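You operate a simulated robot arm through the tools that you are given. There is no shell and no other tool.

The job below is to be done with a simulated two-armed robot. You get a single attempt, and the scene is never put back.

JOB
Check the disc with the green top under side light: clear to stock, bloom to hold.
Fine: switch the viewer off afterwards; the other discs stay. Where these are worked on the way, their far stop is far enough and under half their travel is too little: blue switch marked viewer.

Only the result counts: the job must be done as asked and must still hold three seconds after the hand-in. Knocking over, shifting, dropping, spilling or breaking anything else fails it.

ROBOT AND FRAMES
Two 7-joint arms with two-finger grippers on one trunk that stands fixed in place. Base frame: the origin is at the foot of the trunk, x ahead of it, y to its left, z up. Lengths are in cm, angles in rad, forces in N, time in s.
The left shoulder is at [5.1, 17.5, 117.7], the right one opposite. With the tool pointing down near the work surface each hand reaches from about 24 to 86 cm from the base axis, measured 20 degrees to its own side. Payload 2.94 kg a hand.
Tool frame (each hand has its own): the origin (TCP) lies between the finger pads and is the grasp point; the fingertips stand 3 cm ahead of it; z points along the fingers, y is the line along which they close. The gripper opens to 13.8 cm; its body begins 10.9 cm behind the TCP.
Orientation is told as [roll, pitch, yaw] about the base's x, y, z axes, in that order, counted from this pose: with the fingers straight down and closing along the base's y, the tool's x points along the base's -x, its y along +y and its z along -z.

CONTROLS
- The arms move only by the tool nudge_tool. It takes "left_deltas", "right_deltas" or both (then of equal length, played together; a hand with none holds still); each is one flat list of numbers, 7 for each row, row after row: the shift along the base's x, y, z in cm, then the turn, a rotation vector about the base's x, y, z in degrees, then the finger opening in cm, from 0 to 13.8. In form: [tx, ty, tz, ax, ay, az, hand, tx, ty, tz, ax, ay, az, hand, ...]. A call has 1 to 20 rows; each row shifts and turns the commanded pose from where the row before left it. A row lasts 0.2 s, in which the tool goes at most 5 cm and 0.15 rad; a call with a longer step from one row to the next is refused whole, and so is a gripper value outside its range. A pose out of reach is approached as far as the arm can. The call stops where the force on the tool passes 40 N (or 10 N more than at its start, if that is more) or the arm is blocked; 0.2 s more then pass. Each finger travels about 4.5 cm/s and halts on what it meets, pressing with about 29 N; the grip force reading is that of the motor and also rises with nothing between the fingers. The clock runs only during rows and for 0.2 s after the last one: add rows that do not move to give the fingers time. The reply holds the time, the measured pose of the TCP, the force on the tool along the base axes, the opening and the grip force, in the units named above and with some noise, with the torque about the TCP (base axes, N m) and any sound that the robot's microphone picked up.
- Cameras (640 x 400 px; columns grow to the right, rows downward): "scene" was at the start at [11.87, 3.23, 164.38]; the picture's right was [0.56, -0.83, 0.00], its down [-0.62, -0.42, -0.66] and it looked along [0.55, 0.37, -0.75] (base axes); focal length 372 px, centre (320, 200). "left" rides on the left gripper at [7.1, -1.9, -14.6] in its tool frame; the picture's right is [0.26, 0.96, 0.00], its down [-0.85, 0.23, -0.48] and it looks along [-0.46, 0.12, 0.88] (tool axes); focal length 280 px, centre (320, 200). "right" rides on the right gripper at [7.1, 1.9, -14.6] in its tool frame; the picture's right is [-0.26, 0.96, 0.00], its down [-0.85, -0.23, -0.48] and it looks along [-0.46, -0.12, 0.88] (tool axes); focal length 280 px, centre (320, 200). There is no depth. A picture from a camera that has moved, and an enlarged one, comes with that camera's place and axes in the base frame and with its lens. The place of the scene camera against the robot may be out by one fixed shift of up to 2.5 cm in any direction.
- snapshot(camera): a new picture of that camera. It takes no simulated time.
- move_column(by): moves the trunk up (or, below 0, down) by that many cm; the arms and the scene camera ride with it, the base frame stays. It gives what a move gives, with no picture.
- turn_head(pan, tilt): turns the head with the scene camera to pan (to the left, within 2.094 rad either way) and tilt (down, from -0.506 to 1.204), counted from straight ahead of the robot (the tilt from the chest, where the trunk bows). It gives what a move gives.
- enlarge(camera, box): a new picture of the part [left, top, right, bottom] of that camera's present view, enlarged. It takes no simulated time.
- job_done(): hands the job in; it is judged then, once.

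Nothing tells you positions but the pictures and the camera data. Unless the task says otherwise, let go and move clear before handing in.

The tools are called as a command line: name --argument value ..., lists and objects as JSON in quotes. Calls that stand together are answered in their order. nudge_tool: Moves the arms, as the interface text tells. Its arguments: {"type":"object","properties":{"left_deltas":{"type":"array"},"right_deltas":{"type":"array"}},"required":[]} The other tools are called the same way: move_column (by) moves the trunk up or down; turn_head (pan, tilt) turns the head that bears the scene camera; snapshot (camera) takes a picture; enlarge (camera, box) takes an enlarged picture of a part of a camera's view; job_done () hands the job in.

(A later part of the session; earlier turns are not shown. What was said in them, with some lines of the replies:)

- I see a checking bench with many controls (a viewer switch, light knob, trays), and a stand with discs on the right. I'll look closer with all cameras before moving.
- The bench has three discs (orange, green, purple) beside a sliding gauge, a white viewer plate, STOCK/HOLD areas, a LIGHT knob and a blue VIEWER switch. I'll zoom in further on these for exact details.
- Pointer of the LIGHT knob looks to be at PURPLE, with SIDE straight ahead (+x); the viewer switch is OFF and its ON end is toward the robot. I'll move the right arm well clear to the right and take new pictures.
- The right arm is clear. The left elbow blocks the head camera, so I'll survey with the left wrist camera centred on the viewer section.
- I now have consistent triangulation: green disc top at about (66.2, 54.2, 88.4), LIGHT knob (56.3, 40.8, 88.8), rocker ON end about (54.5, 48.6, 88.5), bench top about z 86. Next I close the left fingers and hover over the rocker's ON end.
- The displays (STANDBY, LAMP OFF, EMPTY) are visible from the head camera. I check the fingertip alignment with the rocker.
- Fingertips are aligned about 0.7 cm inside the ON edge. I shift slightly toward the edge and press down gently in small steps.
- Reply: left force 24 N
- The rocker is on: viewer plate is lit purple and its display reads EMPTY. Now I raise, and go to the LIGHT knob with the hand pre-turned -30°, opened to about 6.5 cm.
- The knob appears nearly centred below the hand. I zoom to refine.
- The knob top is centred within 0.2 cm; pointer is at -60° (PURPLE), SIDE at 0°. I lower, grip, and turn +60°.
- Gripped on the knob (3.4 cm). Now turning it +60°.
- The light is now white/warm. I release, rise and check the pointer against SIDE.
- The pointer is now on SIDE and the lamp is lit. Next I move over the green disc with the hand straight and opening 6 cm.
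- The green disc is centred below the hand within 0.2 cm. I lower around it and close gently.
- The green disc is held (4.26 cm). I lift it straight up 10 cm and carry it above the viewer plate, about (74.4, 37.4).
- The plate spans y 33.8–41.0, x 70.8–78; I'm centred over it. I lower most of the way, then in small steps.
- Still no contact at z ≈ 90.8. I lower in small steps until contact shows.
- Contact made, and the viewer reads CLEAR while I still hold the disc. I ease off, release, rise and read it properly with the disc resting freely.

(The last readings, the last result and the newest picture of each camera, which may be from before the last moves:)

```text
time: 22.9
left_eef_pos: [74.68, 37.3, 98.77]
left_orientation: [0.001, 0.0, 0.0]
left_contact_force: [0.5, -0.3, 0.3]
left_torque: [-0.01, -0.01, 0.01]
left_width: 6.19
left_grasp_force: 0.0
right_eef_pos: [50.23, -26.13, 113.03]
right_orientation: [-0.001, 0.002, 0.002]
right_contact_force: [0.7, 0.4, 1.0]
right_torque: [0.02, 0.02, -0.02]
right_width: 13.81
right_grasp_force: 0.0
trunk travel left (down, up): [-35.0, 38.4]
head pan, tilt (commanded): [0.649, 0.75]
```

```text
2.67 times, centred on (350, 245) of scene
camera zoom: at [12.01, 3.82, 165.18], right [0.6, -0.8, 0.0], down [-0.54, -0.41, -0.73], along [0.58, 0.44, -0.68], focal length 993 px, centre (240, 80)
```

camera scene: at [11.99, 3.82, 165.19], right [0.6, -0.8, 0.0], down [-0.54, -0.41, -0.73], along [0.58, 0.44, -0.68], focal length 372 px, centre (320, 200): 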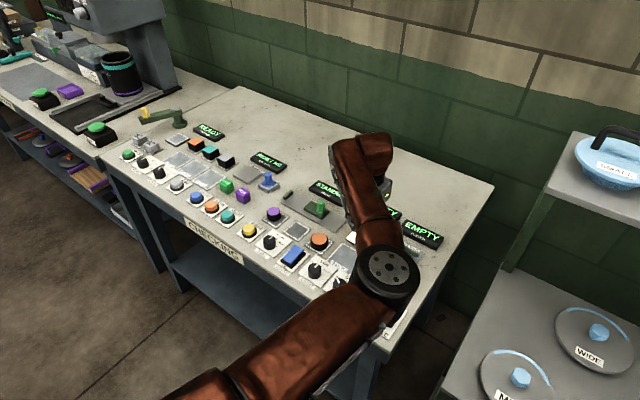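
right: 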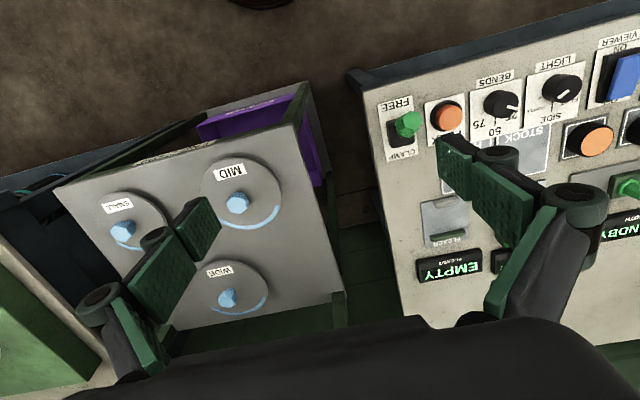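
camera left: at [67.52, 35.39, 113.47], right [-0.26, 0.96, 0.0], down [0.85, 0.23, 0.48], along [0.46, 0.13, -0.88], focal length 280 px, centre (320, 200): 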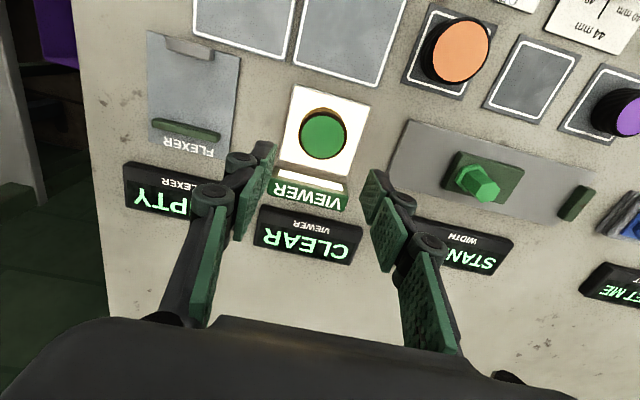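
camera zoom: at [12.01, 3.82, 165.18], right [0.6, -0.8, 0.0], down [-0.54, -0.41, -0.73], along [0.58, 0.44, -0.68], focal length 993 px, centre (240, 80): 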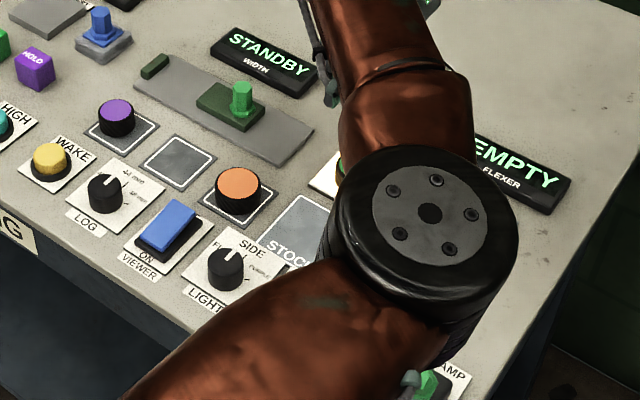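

The display shows CLEAR with the disc resting on the plate. Before trusting it, I double-check the LIGHT pointer really sits on SIDE.

enlarge --camera "scene" --box '[280, 240, 350, 290]'

enlarge --camera "scene" --box '[240, 210, 380, 300]'

```text
8.00 times, centred on (315, 265) of scene
camera zoom: at [12.01, 3.82, 165.18], right [0.6, -0.8, 0.0], down [-0.54, -0.41, -0.73], along [0.58, 0.44, -0.68], focal length 2978 px, centre (360, -320)
```

zoom: 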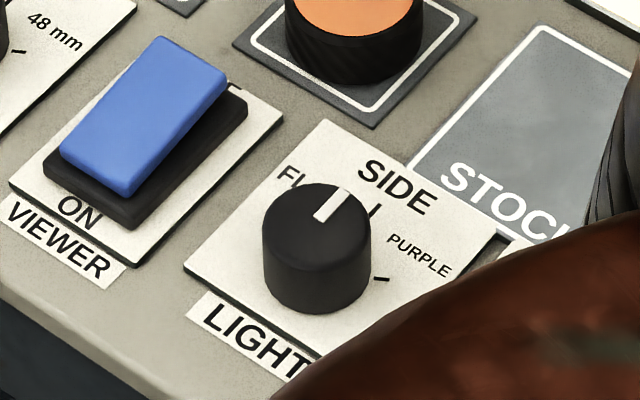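

```text
4.44 times, centred on (310, 255) of scene
camera zoom: at [12.01, 3.82, 165.18], right [0.6, -0.8, 0.0], down [-0.54, -0.41, -0.73], along [0.58, 0.44, -0.68], focal length 1654 px, centre (364, -44)
```

zoom: 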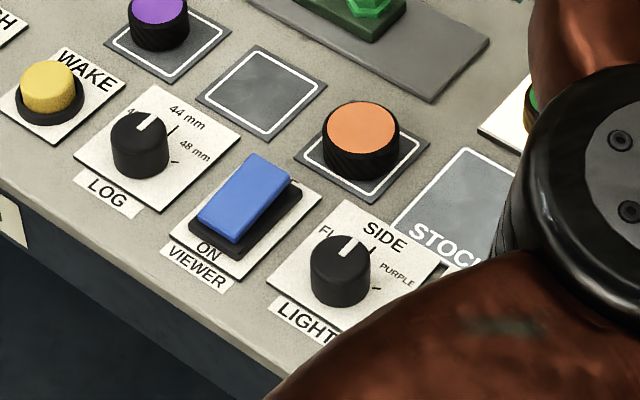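

The pointer is on SIDE and the reading is CLEAR, so the green disc goes to STOCK. I pick it up again from the plate.

nudge_tool --left_deltas '[-0.35, 0.15, -4.2, 0, 0, 0, 6.2, 0, 0, -4.1, 0, 0, 0, 6.2, 0, 0, 0, 0, 0, 0, 3.5, 0, 0, 0, 0, 0, 0, 3.5, 0, 0, 0, 0, 0, 0, 3.5, 0, 0, 0, 0, 0, 0, 3.5]'

snapshot --camera "left"

```text
time: 24.3
left_eef_pos: [74.02, 37.45, 90.56]
left_orientation: [-0.001, 0.0, 0.0]
left_contact_force: [0.2, -0.1, 0.7]
left_torque: [-0.02, -0.02, -0.01]
left_width: 4.26
left_grasp_force: 29.2
right_eef_pos: [50.31, -26.29, 113.07]
right_orientation: [0.0, 0.002, 0.001]
right_contact_force: [-0.5, 0.4, 0.2]
right_torque: [-0.01, -0.01, -0.03]
right_width: 13.77
right_grasp_force: 0.0
trunk travel left (down, up): [-35.0, 38.4]
head pan, tilt (commanded): [0.649, 0.75]
```

```text
taken
camera left: at [66.86, 35.62, 105.21], right [-0.26, 0.96, 0.0], down [0.85, 0.23, 0.48], along [0.46, 0.13, -0.88], focal length 280 px, centre (320, 200)
```

left: 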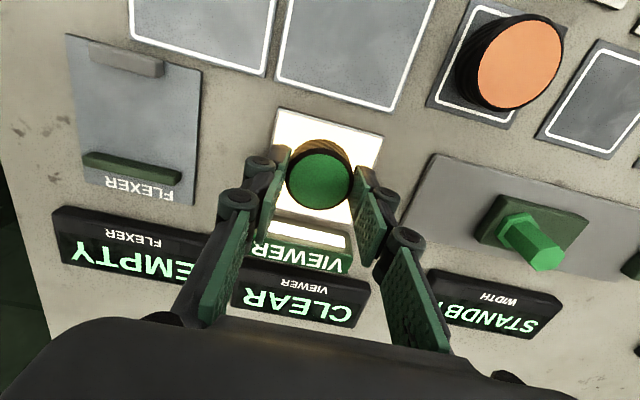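

Gripped again, still CLEAR. I lift and carry it toward STOCK, around (65.6, 37.2).

nudge_tool --left_deltas '[0, 0, 2, 0, 0, 0, 3.5, 0, 0, 4, 0, 0, 0, 3.5, 0, 0, 4, 0, 0, 0, 3.5, -4.2, -0.2, 0, 0, 0, 0, 3.5, -4.2, -0.15, 0, 0, 0, 0, 3.5, 0, 0, 0, 0, 0, 0, 3.5]'

snapshot --camera "left"

enlarge --camera "left" --box '[220, 60, 420, 220]'

snapshot --camera "scene"

```text
time: 25.7
left_eef_pos: [65.89, 37.46, 100.12]
left_orientation: [0.0, 0.0, -0.001]
left_contact_force: [0.6, 0.5, -0.2]
left_torque: [-0.01, 0.02, 0.0]
left_width: 4.28
left_grasp_force: 28.7
right_eef_pos: [50.39, -26.16, 112.97]
right_orientation: [0.0, 0.002, 0.004]
right_contact_force: [0.3, 0.8, -0.3]
right_torque: [0.02, 0.02, -0.03]
right_width: 13.8
right_grasp_force: 0.1
trunk travel left (down, up): [-35.0, 38.4]
head pan, tilt (commanded): [0.649, 0.75]
```

```text
taken
camera left: at [58.78, 35.48, 114.85], right [-0.26, 0.97, 0.0], down [0.85, 0.23, 0.48], along [0.46, 0.12, -0.88], focal length 280 px, centre (320, 200)
```

left: 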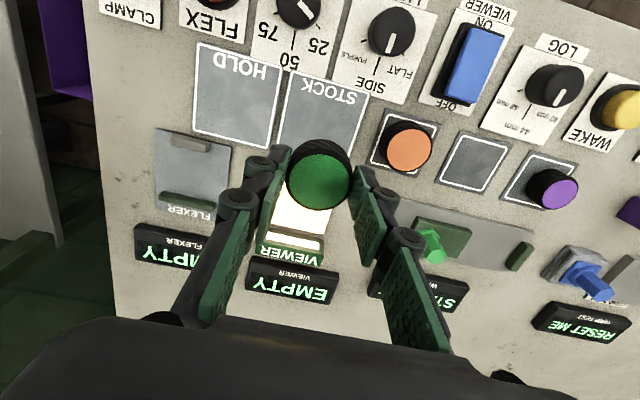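

```text
2.50 times, centred on (320, 140) of left
camera zoom: at [58.78, 35.48, 114.85], right [-0.26, 0.97, 0.0], down [0.85, 0.23, 0.48], along [0.46, 0.12, -0.88], focal length 701 px, centre (320, 350)
```

zoom: 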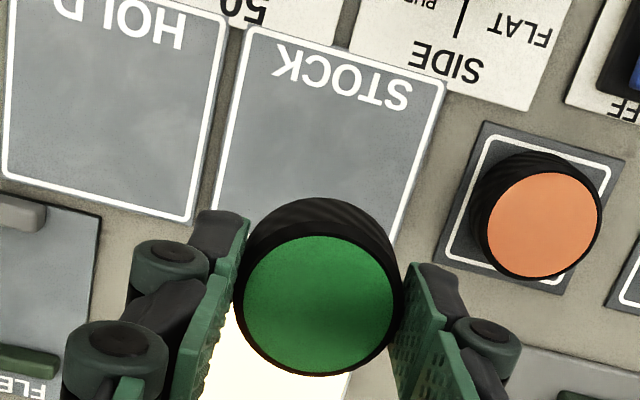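

```text
taken
camera scene: at [12.06, 3.81, 165.18], right [0.6, -0.8, 0.0], down [-0.54, -0.41, -0.73], along [0.58, 0.44, -0.68], focal length 372 px, centre (320, 200)
```

scene: 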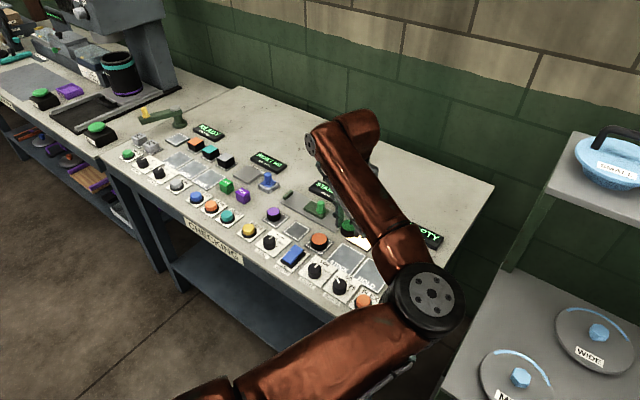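

I'm centred over the STOCK area (x 61–70, y 33.4–41.2). Lowering toward it.

nudge_tool --left_deltas '[0, 0, -4.5, 0, 0, 0, 3.5, 0, 0, -4.5, 0, 0, 0, 3.5, 0, 0, -0.5, 0, 0, 0, 3.5, 0, 0, -0.2, 0, 0, 0, 3.5, 0, 0, 0, 0, 0, 0, 3.5]'

snapshot --camera "left"

```text
time: 26.9
left_eef_pos: [65.81, 37.17, 90.66]
left_orientation: [0.0, 0.001, -0.001]
left_contact_force: [-0.4, 0.8, 0.0]
left_torque: [0.01, -0.02, 0.01]
left_width: 4.26
left_grasp_force: 29.2
right_eef_pos: [50.24, -26.09, 112.98]
right_orientation: [0.0, 0.002, 0.001]
right_contact_force: [-0.1, 1.0, -0.7]
right_torque: [0.0, -0.02, 0.04]
right_width: 13.79
right_grasp_force: 0.1
trunk travel left (down, up): [-35.0, 38.4]
head pan, tilt (commanded): [0.649, 0.75]
```

```text
taken
camera left: at [58.69, 35.36, 105.35], right [-0.26, 0.96, 0.0], down [0.85, 0.23, 0.48], along [0.46, 0.13, -0.88], focal length 280 px, centre (320, 200)
```

left: 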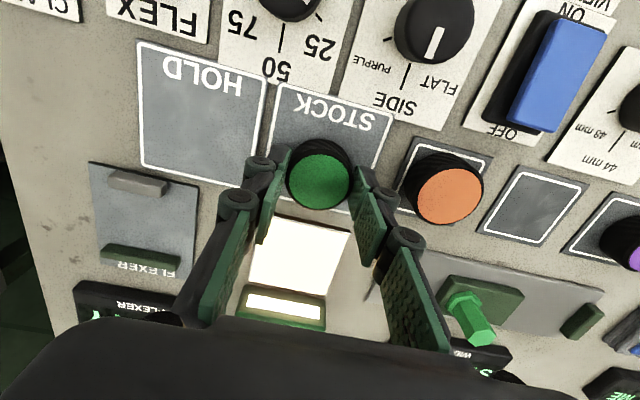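

The disc is over STOCK. I lower to contact in small steps.

nudge_tool --left_deltas '[0, 0, -0.15, 0, 0, 0, 3.5, 0, 0, -0.15, 0, 0, 0, 3.5, 0, 0, -0.15, 0, 0, 0, 3.5, 0, 0, 0, 0, 0, 0, 3.5]'

```text
time: 27.9
left_eef_pos: [65.67, 37.34, 90.35]
left_orientation: [0.0, 0.001, -0.001]
left_contact_force: [1.4, -0.2, -0.3]
left_torque: [0.02, -0.01, -0.05]
left_width: 4.27
left_grasp_force: 28.7
right_eef_pos: [50.31, -26.33, 113.0]
right_orientation: [-0.001, 0.002, 0.002]
right_contact_force: [-0.1, 0.2, 0.0]
right_torque: [0.01, 0.03, 0.02]
right_width: 13.79
right_grasp_force: 0.1
trunk travel left (down, up): [-35.0, 38.4]
head pan, tilt (commanded): [0.649, 0.75]
```

nudge_tool --left_deltas '[0, 0, -0.1, 0, 0, 0, 3.5, 0, 0, -0.1, 0, 0, 0, 3.5, 0, 0, 0, 0, 0, 0, 3.5]'

```text
time: 28.7
left_eef_pos: [65.71, 37.28, 90.31]
left_orientation: [0.0, -0.003, 0.0]
left_contact_force: [4.1, 2.8, 12.8]
left_torque: [0.03, -0.06, 0.0]
left_width: 4.27
left_grasp_force: 29.5
right_eef_pos: [50.13, -26.17, 112.97]
right_orientation: [0.001, 0.0, 0.002]
right_contact_force: [-0.2, -1.3, -0.1]
right_torque: [-0.04, 0.0, -0.03]
right_width: 13.8
right_grasp_force: 0.1
trunk travel left (down, up): [-35.0, 38.4]
head pan, tilt (commanded): [0.649, 0.75]
```

Contact reached (about 13 N). I ease off slightly, release and rise.

nudge_tool --left_deltas '[0, 0, 0.1, 0, 0, 0, 3.5, 0, 0, 0, 0, 0, 0, 6.2, 0, 0, 0, 0, 0, 0, 6.2, 0, 0, 0, 0, 0, 0, 6.2, 0, 0, 3, 0, 0, 0, 6.2, 0, 0, 5, 0, 0, 0, 6.2, 0, 0, 2, 0, 0, 0, 6.2, 0, 0, 0, 0, 0, 0, 6.2]'

snapshot --camera "left"

enlarge --camera "left" --box '[220, 40, 520, 220]'

```text
time: 30.5
left_eef_pos: [65.65, 37.1, 100.07]
left_orientation: [-0.001, -0.001, 0.0]
left_contact_force: [-0.2, -0.9, 0.5]
left_torque: [0.02, -0.02, -0.04]
left_width: 6.21
left_grasp_force: 0.0
right_eef_pos: [50.25, -26.25, 112.98]
right_orientation: [-0.001, 0.001, 0.001]
right_contact_force: [0.5, -0.5, 0.9]
right_torque: [0.01, 0.02, 0.02]
right_width: 13.78
right_grasp_force: 0.0
trunk travel left (down, up): [-35.0, 38.4]
head pan, tilt (commanded): [0.649, 0.75]
```

```text
taken
camera left: at [58.55, 35.24, 114.75], right [-0.26, 0.96, 0.0], down [0.85, 0.23, 0.48], along [0.46, 0.13, -0.88], focal length 280 px, centre (320, 200)
```

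left: 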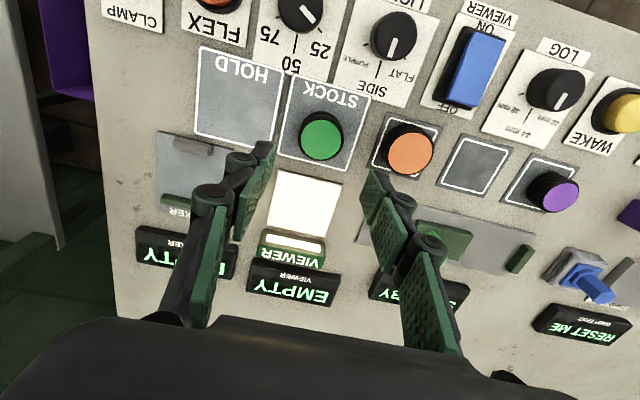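

```text
2.13 times, centred on (370, 130) of left
camera zoom: at [58.55, 35.24, 114.75], right [-0.26, 0.96, 0.0], down [0.85, 0.23, 0.48], along [0.46, 0.13, -0.88], focal length 598 px, centre (213, 349)
```

zoom: 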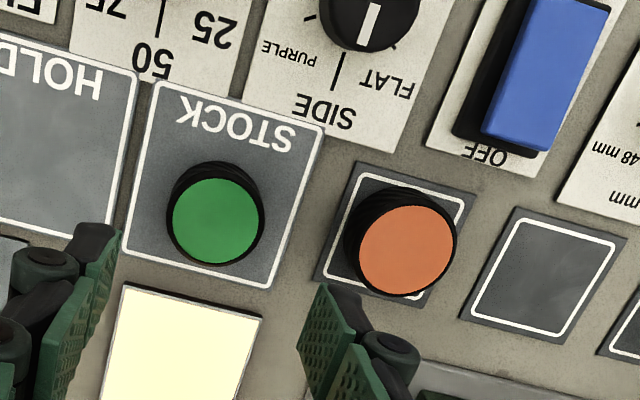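

The green disc rests inside STOCK, and orange and purple are untouched. Now I move over the OFF end of the viewer rocker with closed fingers.

nudge_tool --left_deltas '[-2.25, 3.75, -1.3, 0, 0, 0, 0, -2.25, 3.75, -1.4, 0, 0, 0, 0, -2.25, 3.75, -1.4, 0, 0, 0, 0, 0, 0, 0, 0, 0, 0, 0, 0, 0, 0, 0, 0, 0, 0]'

snapshot --camera "left"

enlarge --camera "left" --box '[250, 80, 390, 200]'

enlarge --camera "scene" --box '[220, 170, 460, 320]'

```text
time: 31.7
left_eef_pos: [59.17, 48.77, 95.82]
left_orientation: [0.0, 0.0, 0.0]
left_contact_force: [0.5, 0.5, 0.2]
left_torque: [-0.04, -0.01, 0.01]
left_width: 0.03
left_grasp_force: 28.3
right_eef_pos: [50.24, -26.15, 113.08]
right_orientation: [0.0, 0.002, 0.002]
right_contact_force: [-0.6, 0.1, 0.3]
right_torque: [-0.06, 0.02, -0.01]
right_width: 13.78
right_grasp_force: 0.0
trunk travel left (down, up): [-35.0, 38.4]
head pan, tilt (commanded): [0.649, 0.75]
```

```text
taken
camera left: at [52.0, 46.99, 110.41], right [-0.26, 0.96, 0.0], down [0.85, 0.23, 0.48], along [0.46, 0.12, -0.88], focal length 280 px, centre (320, 200)
```

left: 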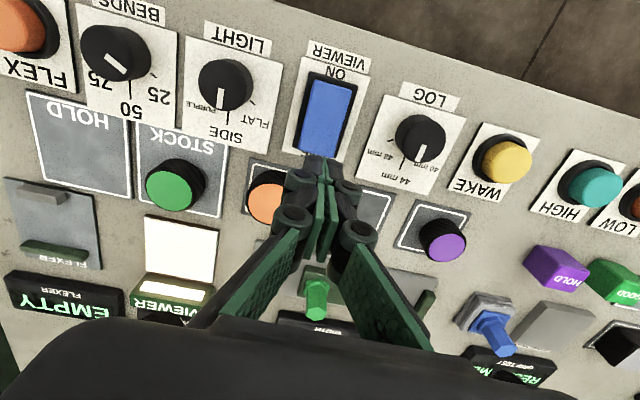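

```text
3.33 times, centred on (320, 140) of left
camera zoom: at [52.0, 46.99, 110.41], right [-0.26, 0.96, 0.0], down [0.85, 0.23, 0.48], along [0.46, 0.12, -0.88], focal length 935 px, centre (320, 400)
```

zoom: 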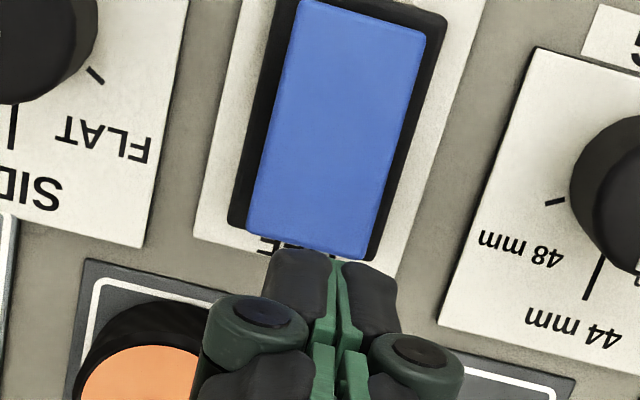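

```text
2.67 times, centred on (340, 245) of scene
camera zoom: at [11.98, 3.92, 165.18], right [0.6, -0.8, 0.0], down [-0.54, -0.41, -0.73], along [0.58, 0.44, -0.68], focal length 993 px, centre (267, 80)
```

zoom: 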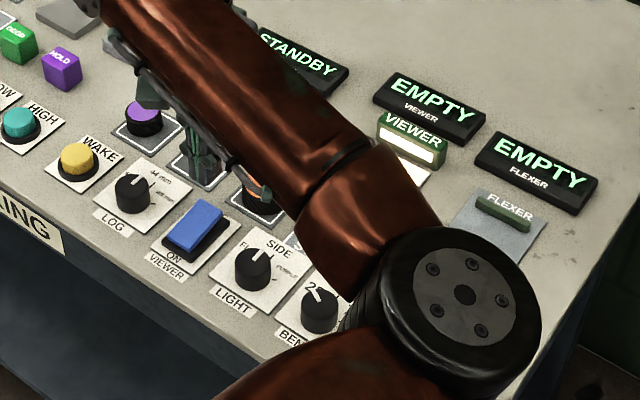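

The fingertips sit about 0.35 cm inside the OFF edge and 0.3 cm off in y; I correct that and press down in small steps.

nudge_tool --left_deltas '[-0.1, -0.28, -2, 0, 0, 0, 0, 0, 0, -2, 0, 0, 0, 0, 0, 0, -0.3, 0, 0, 0, 0, 0, 0, -0.3, 0, 0, 0, 0, 0, 0, -0.3, 0, 0, 0, 0, 0, 0, -0.3, 0, 0, 0, 0, 0, 0, -0.3, 0, 0, 0, 0]'

enlarge --camera "scene" --box '[220, 170, 460, 320]'

snapshot --camera "left"

```text
time: 33.3
left_eef_pos: [58.86, 48.15, 91.04]
left_orientation: [0.005, -0.008, -0.002]
left_contact_force: [1.7, 0.9, 22.2]
left_torque: [0.0, 0.23, -0.08]
left_width: 0.6
left_grasp_force: 28.8
right_eef_pos: [50.13, -26.28, 113.09]
right_orientation: [0.001, -0.001, 0.001]
right_contact_force: [0.3, -0.2, -0.9]
right_torque: [0.02, 0.03, -0.01]
right_width: 13.8
right_grasp_force: 0.1
trunk travel left (down, up): [-35.0, 38.4]
head pan, tilt (commanded): [0.649, 0.75]
```

```text
2.67 times, centred on (340, 245) of scene
camera zoom: at [11.79, 3.66, 165.24], right [0.6, -0.8, 0.0], down [-0.54, -0.41, -0.73], along [0.58, 0.44, -0.68], focal length 993 px, centre (267, 80)
```

zoom: 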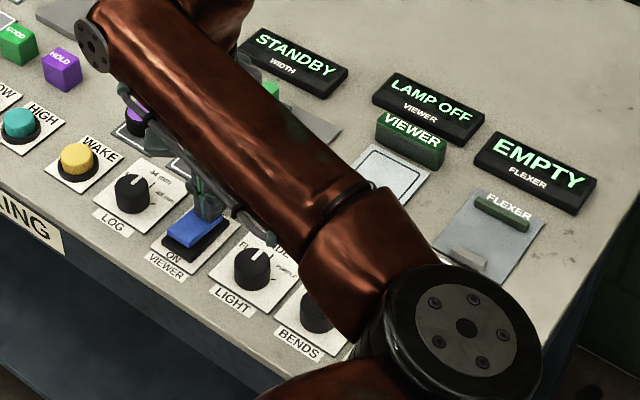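

```text
taken
camera left: at [51.63, 46.28, 105.54], right [-0.26, 0.96, 0.0], down [0.85, 0.23, 0.48], along [0.46, 0.13, -0.88], focal length 280 px, centre (320, 200)
```

left: 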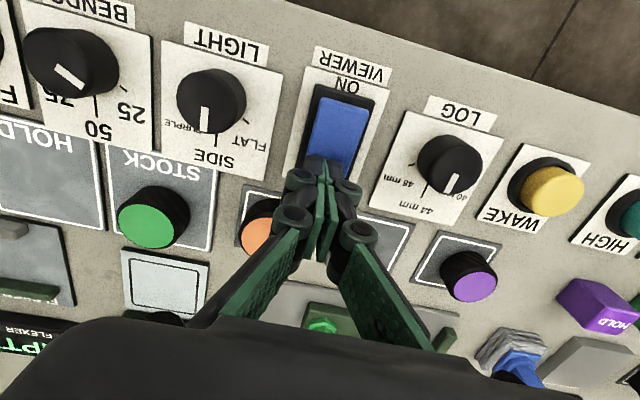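

The lamp is off again (display LAMP OFF). I rise straight up and back the left arm away, then check the final scene.

nudge_tool --left_deltas '[0, 0, 4, 0, 0, 0, 0.3, 0, 0, 4.5, 0, 0, 0, 0.3, 0, 0, 4.5, 0, 0, 0, 0.3, 0, 0, 4.5, 0, 0, 0, 0.3, -2, 0, 4, 0, 0, 0, 0.3, -3, 2, 3, 0, 0, 0, 0.3, -3, 3, 2, 0, 0, 0, 0.3, -2, 3, 0, 0, 0, 0, 0.3, 0, 4, 0, 0, 0, 0, 0.3, 0, 0, 0, 0, 0, 0, 0.3]'

snapshot --camera "left"

snapshot --camera "scene"

enlarge --camera "left" --box '[60, 60, 300, 280]'

```text
time: 35.5
left_eef_pos: [48.95, 60.12, 117.17]
left_orientation: [0.002, -0.001, 0.0]
left_contact_force: [0.1, -1.0, 0.1]
left_torque: [0.04, 0.02, -0.03]
left_width: 0.29
left_grasp_force: 0.1
right_eef_pos: [50.18, -26.28, 113.02]
right_orientation: [0.002, 0.002, 0.002]
right_contact_force: [-0.2, -0.9, 0.0]
right_torque: [0.05, 0.03, -0.01]
right_width: 13.8
right_grasp_force: 0.0
trunk travel left (down, up): [-35.0, 38.4]
head pan, tilt (commanded): [0.649, 0.75]
```

```text
taken
camera left: at [41.87, 58.26, 131.83], right [-0.26, 0.97, 0.0], down [0.85, 0.23, 0.48], along [0.46, 0.13, -0.88], focal length 280 px, centre (320, 200)
```

left: 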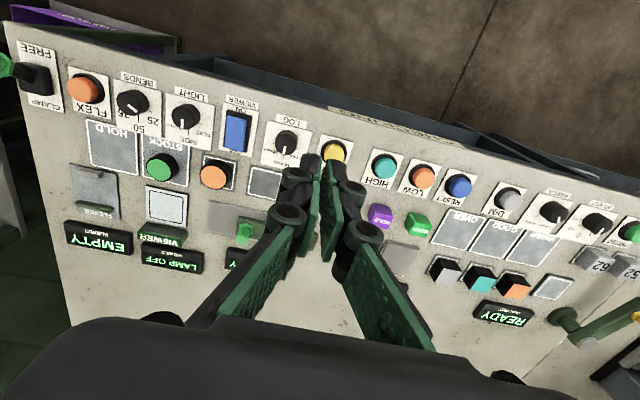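

```text
taken
camera scene: at [12.0, 3.66, 165.19], right [0.6, -0.8, 0.0], down [-0.54, -0.41, -0.73], along [0.58, 0.44, -0.68], focal length 372 px, centre (320, 200)
```

scene: 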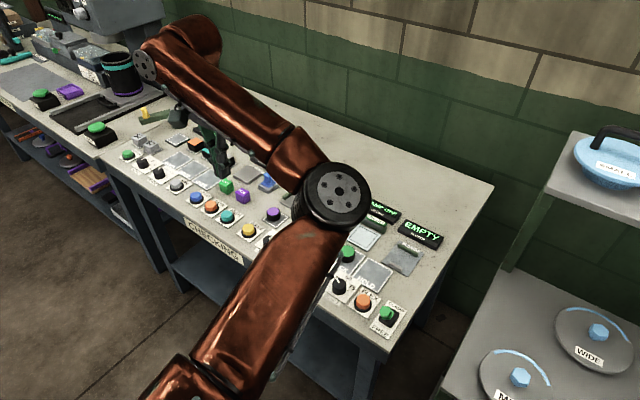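

```text
1.82 times, centred on (180, 170) of left
camera zoom: at [41.87, 58.26, 131.83], right [-0.26, 0.97, 0.0], down [0.85, 0.23, 0.48], along [0.46, 0.13, -0.88], focal length 510 px, centre (574, 254)
```

zoom: 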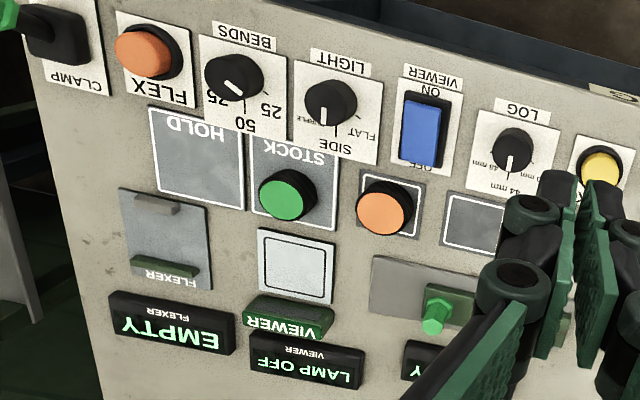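

The viewer reads LAMP OFF. The green disc, which read CLEAR under SIDE light, sits inside STOCK at about (66, 37.4). The orange disc is still on its pad and nothing else looks shifted. Both arms are clear, so I'm handing in.

job_done

```text
The job is handed in.
```

The green-topped disc read CLEAR under side light, so I put it in STOCK. The job is handed in; I haven't seen the verdict.

- **Check:** I switched the viewer on and turned the LIGHT knob from PURPLE to SIDE. The display showed CLEAR with the disc resting free on the plate.
- **Placement:** The disc sits well inside the STOCK outline.
- **Viewer:** I pressed the blue switch back to OFF, and the display still showed LAMP OFF after I backed away.
- **Other items:** I didn't touch the orange or purple discs, and nothing else looked shifted. The LIGHT knob stays at SIDE, since you didn't ask for it to be reset.

Both arms were clear when I handed in.
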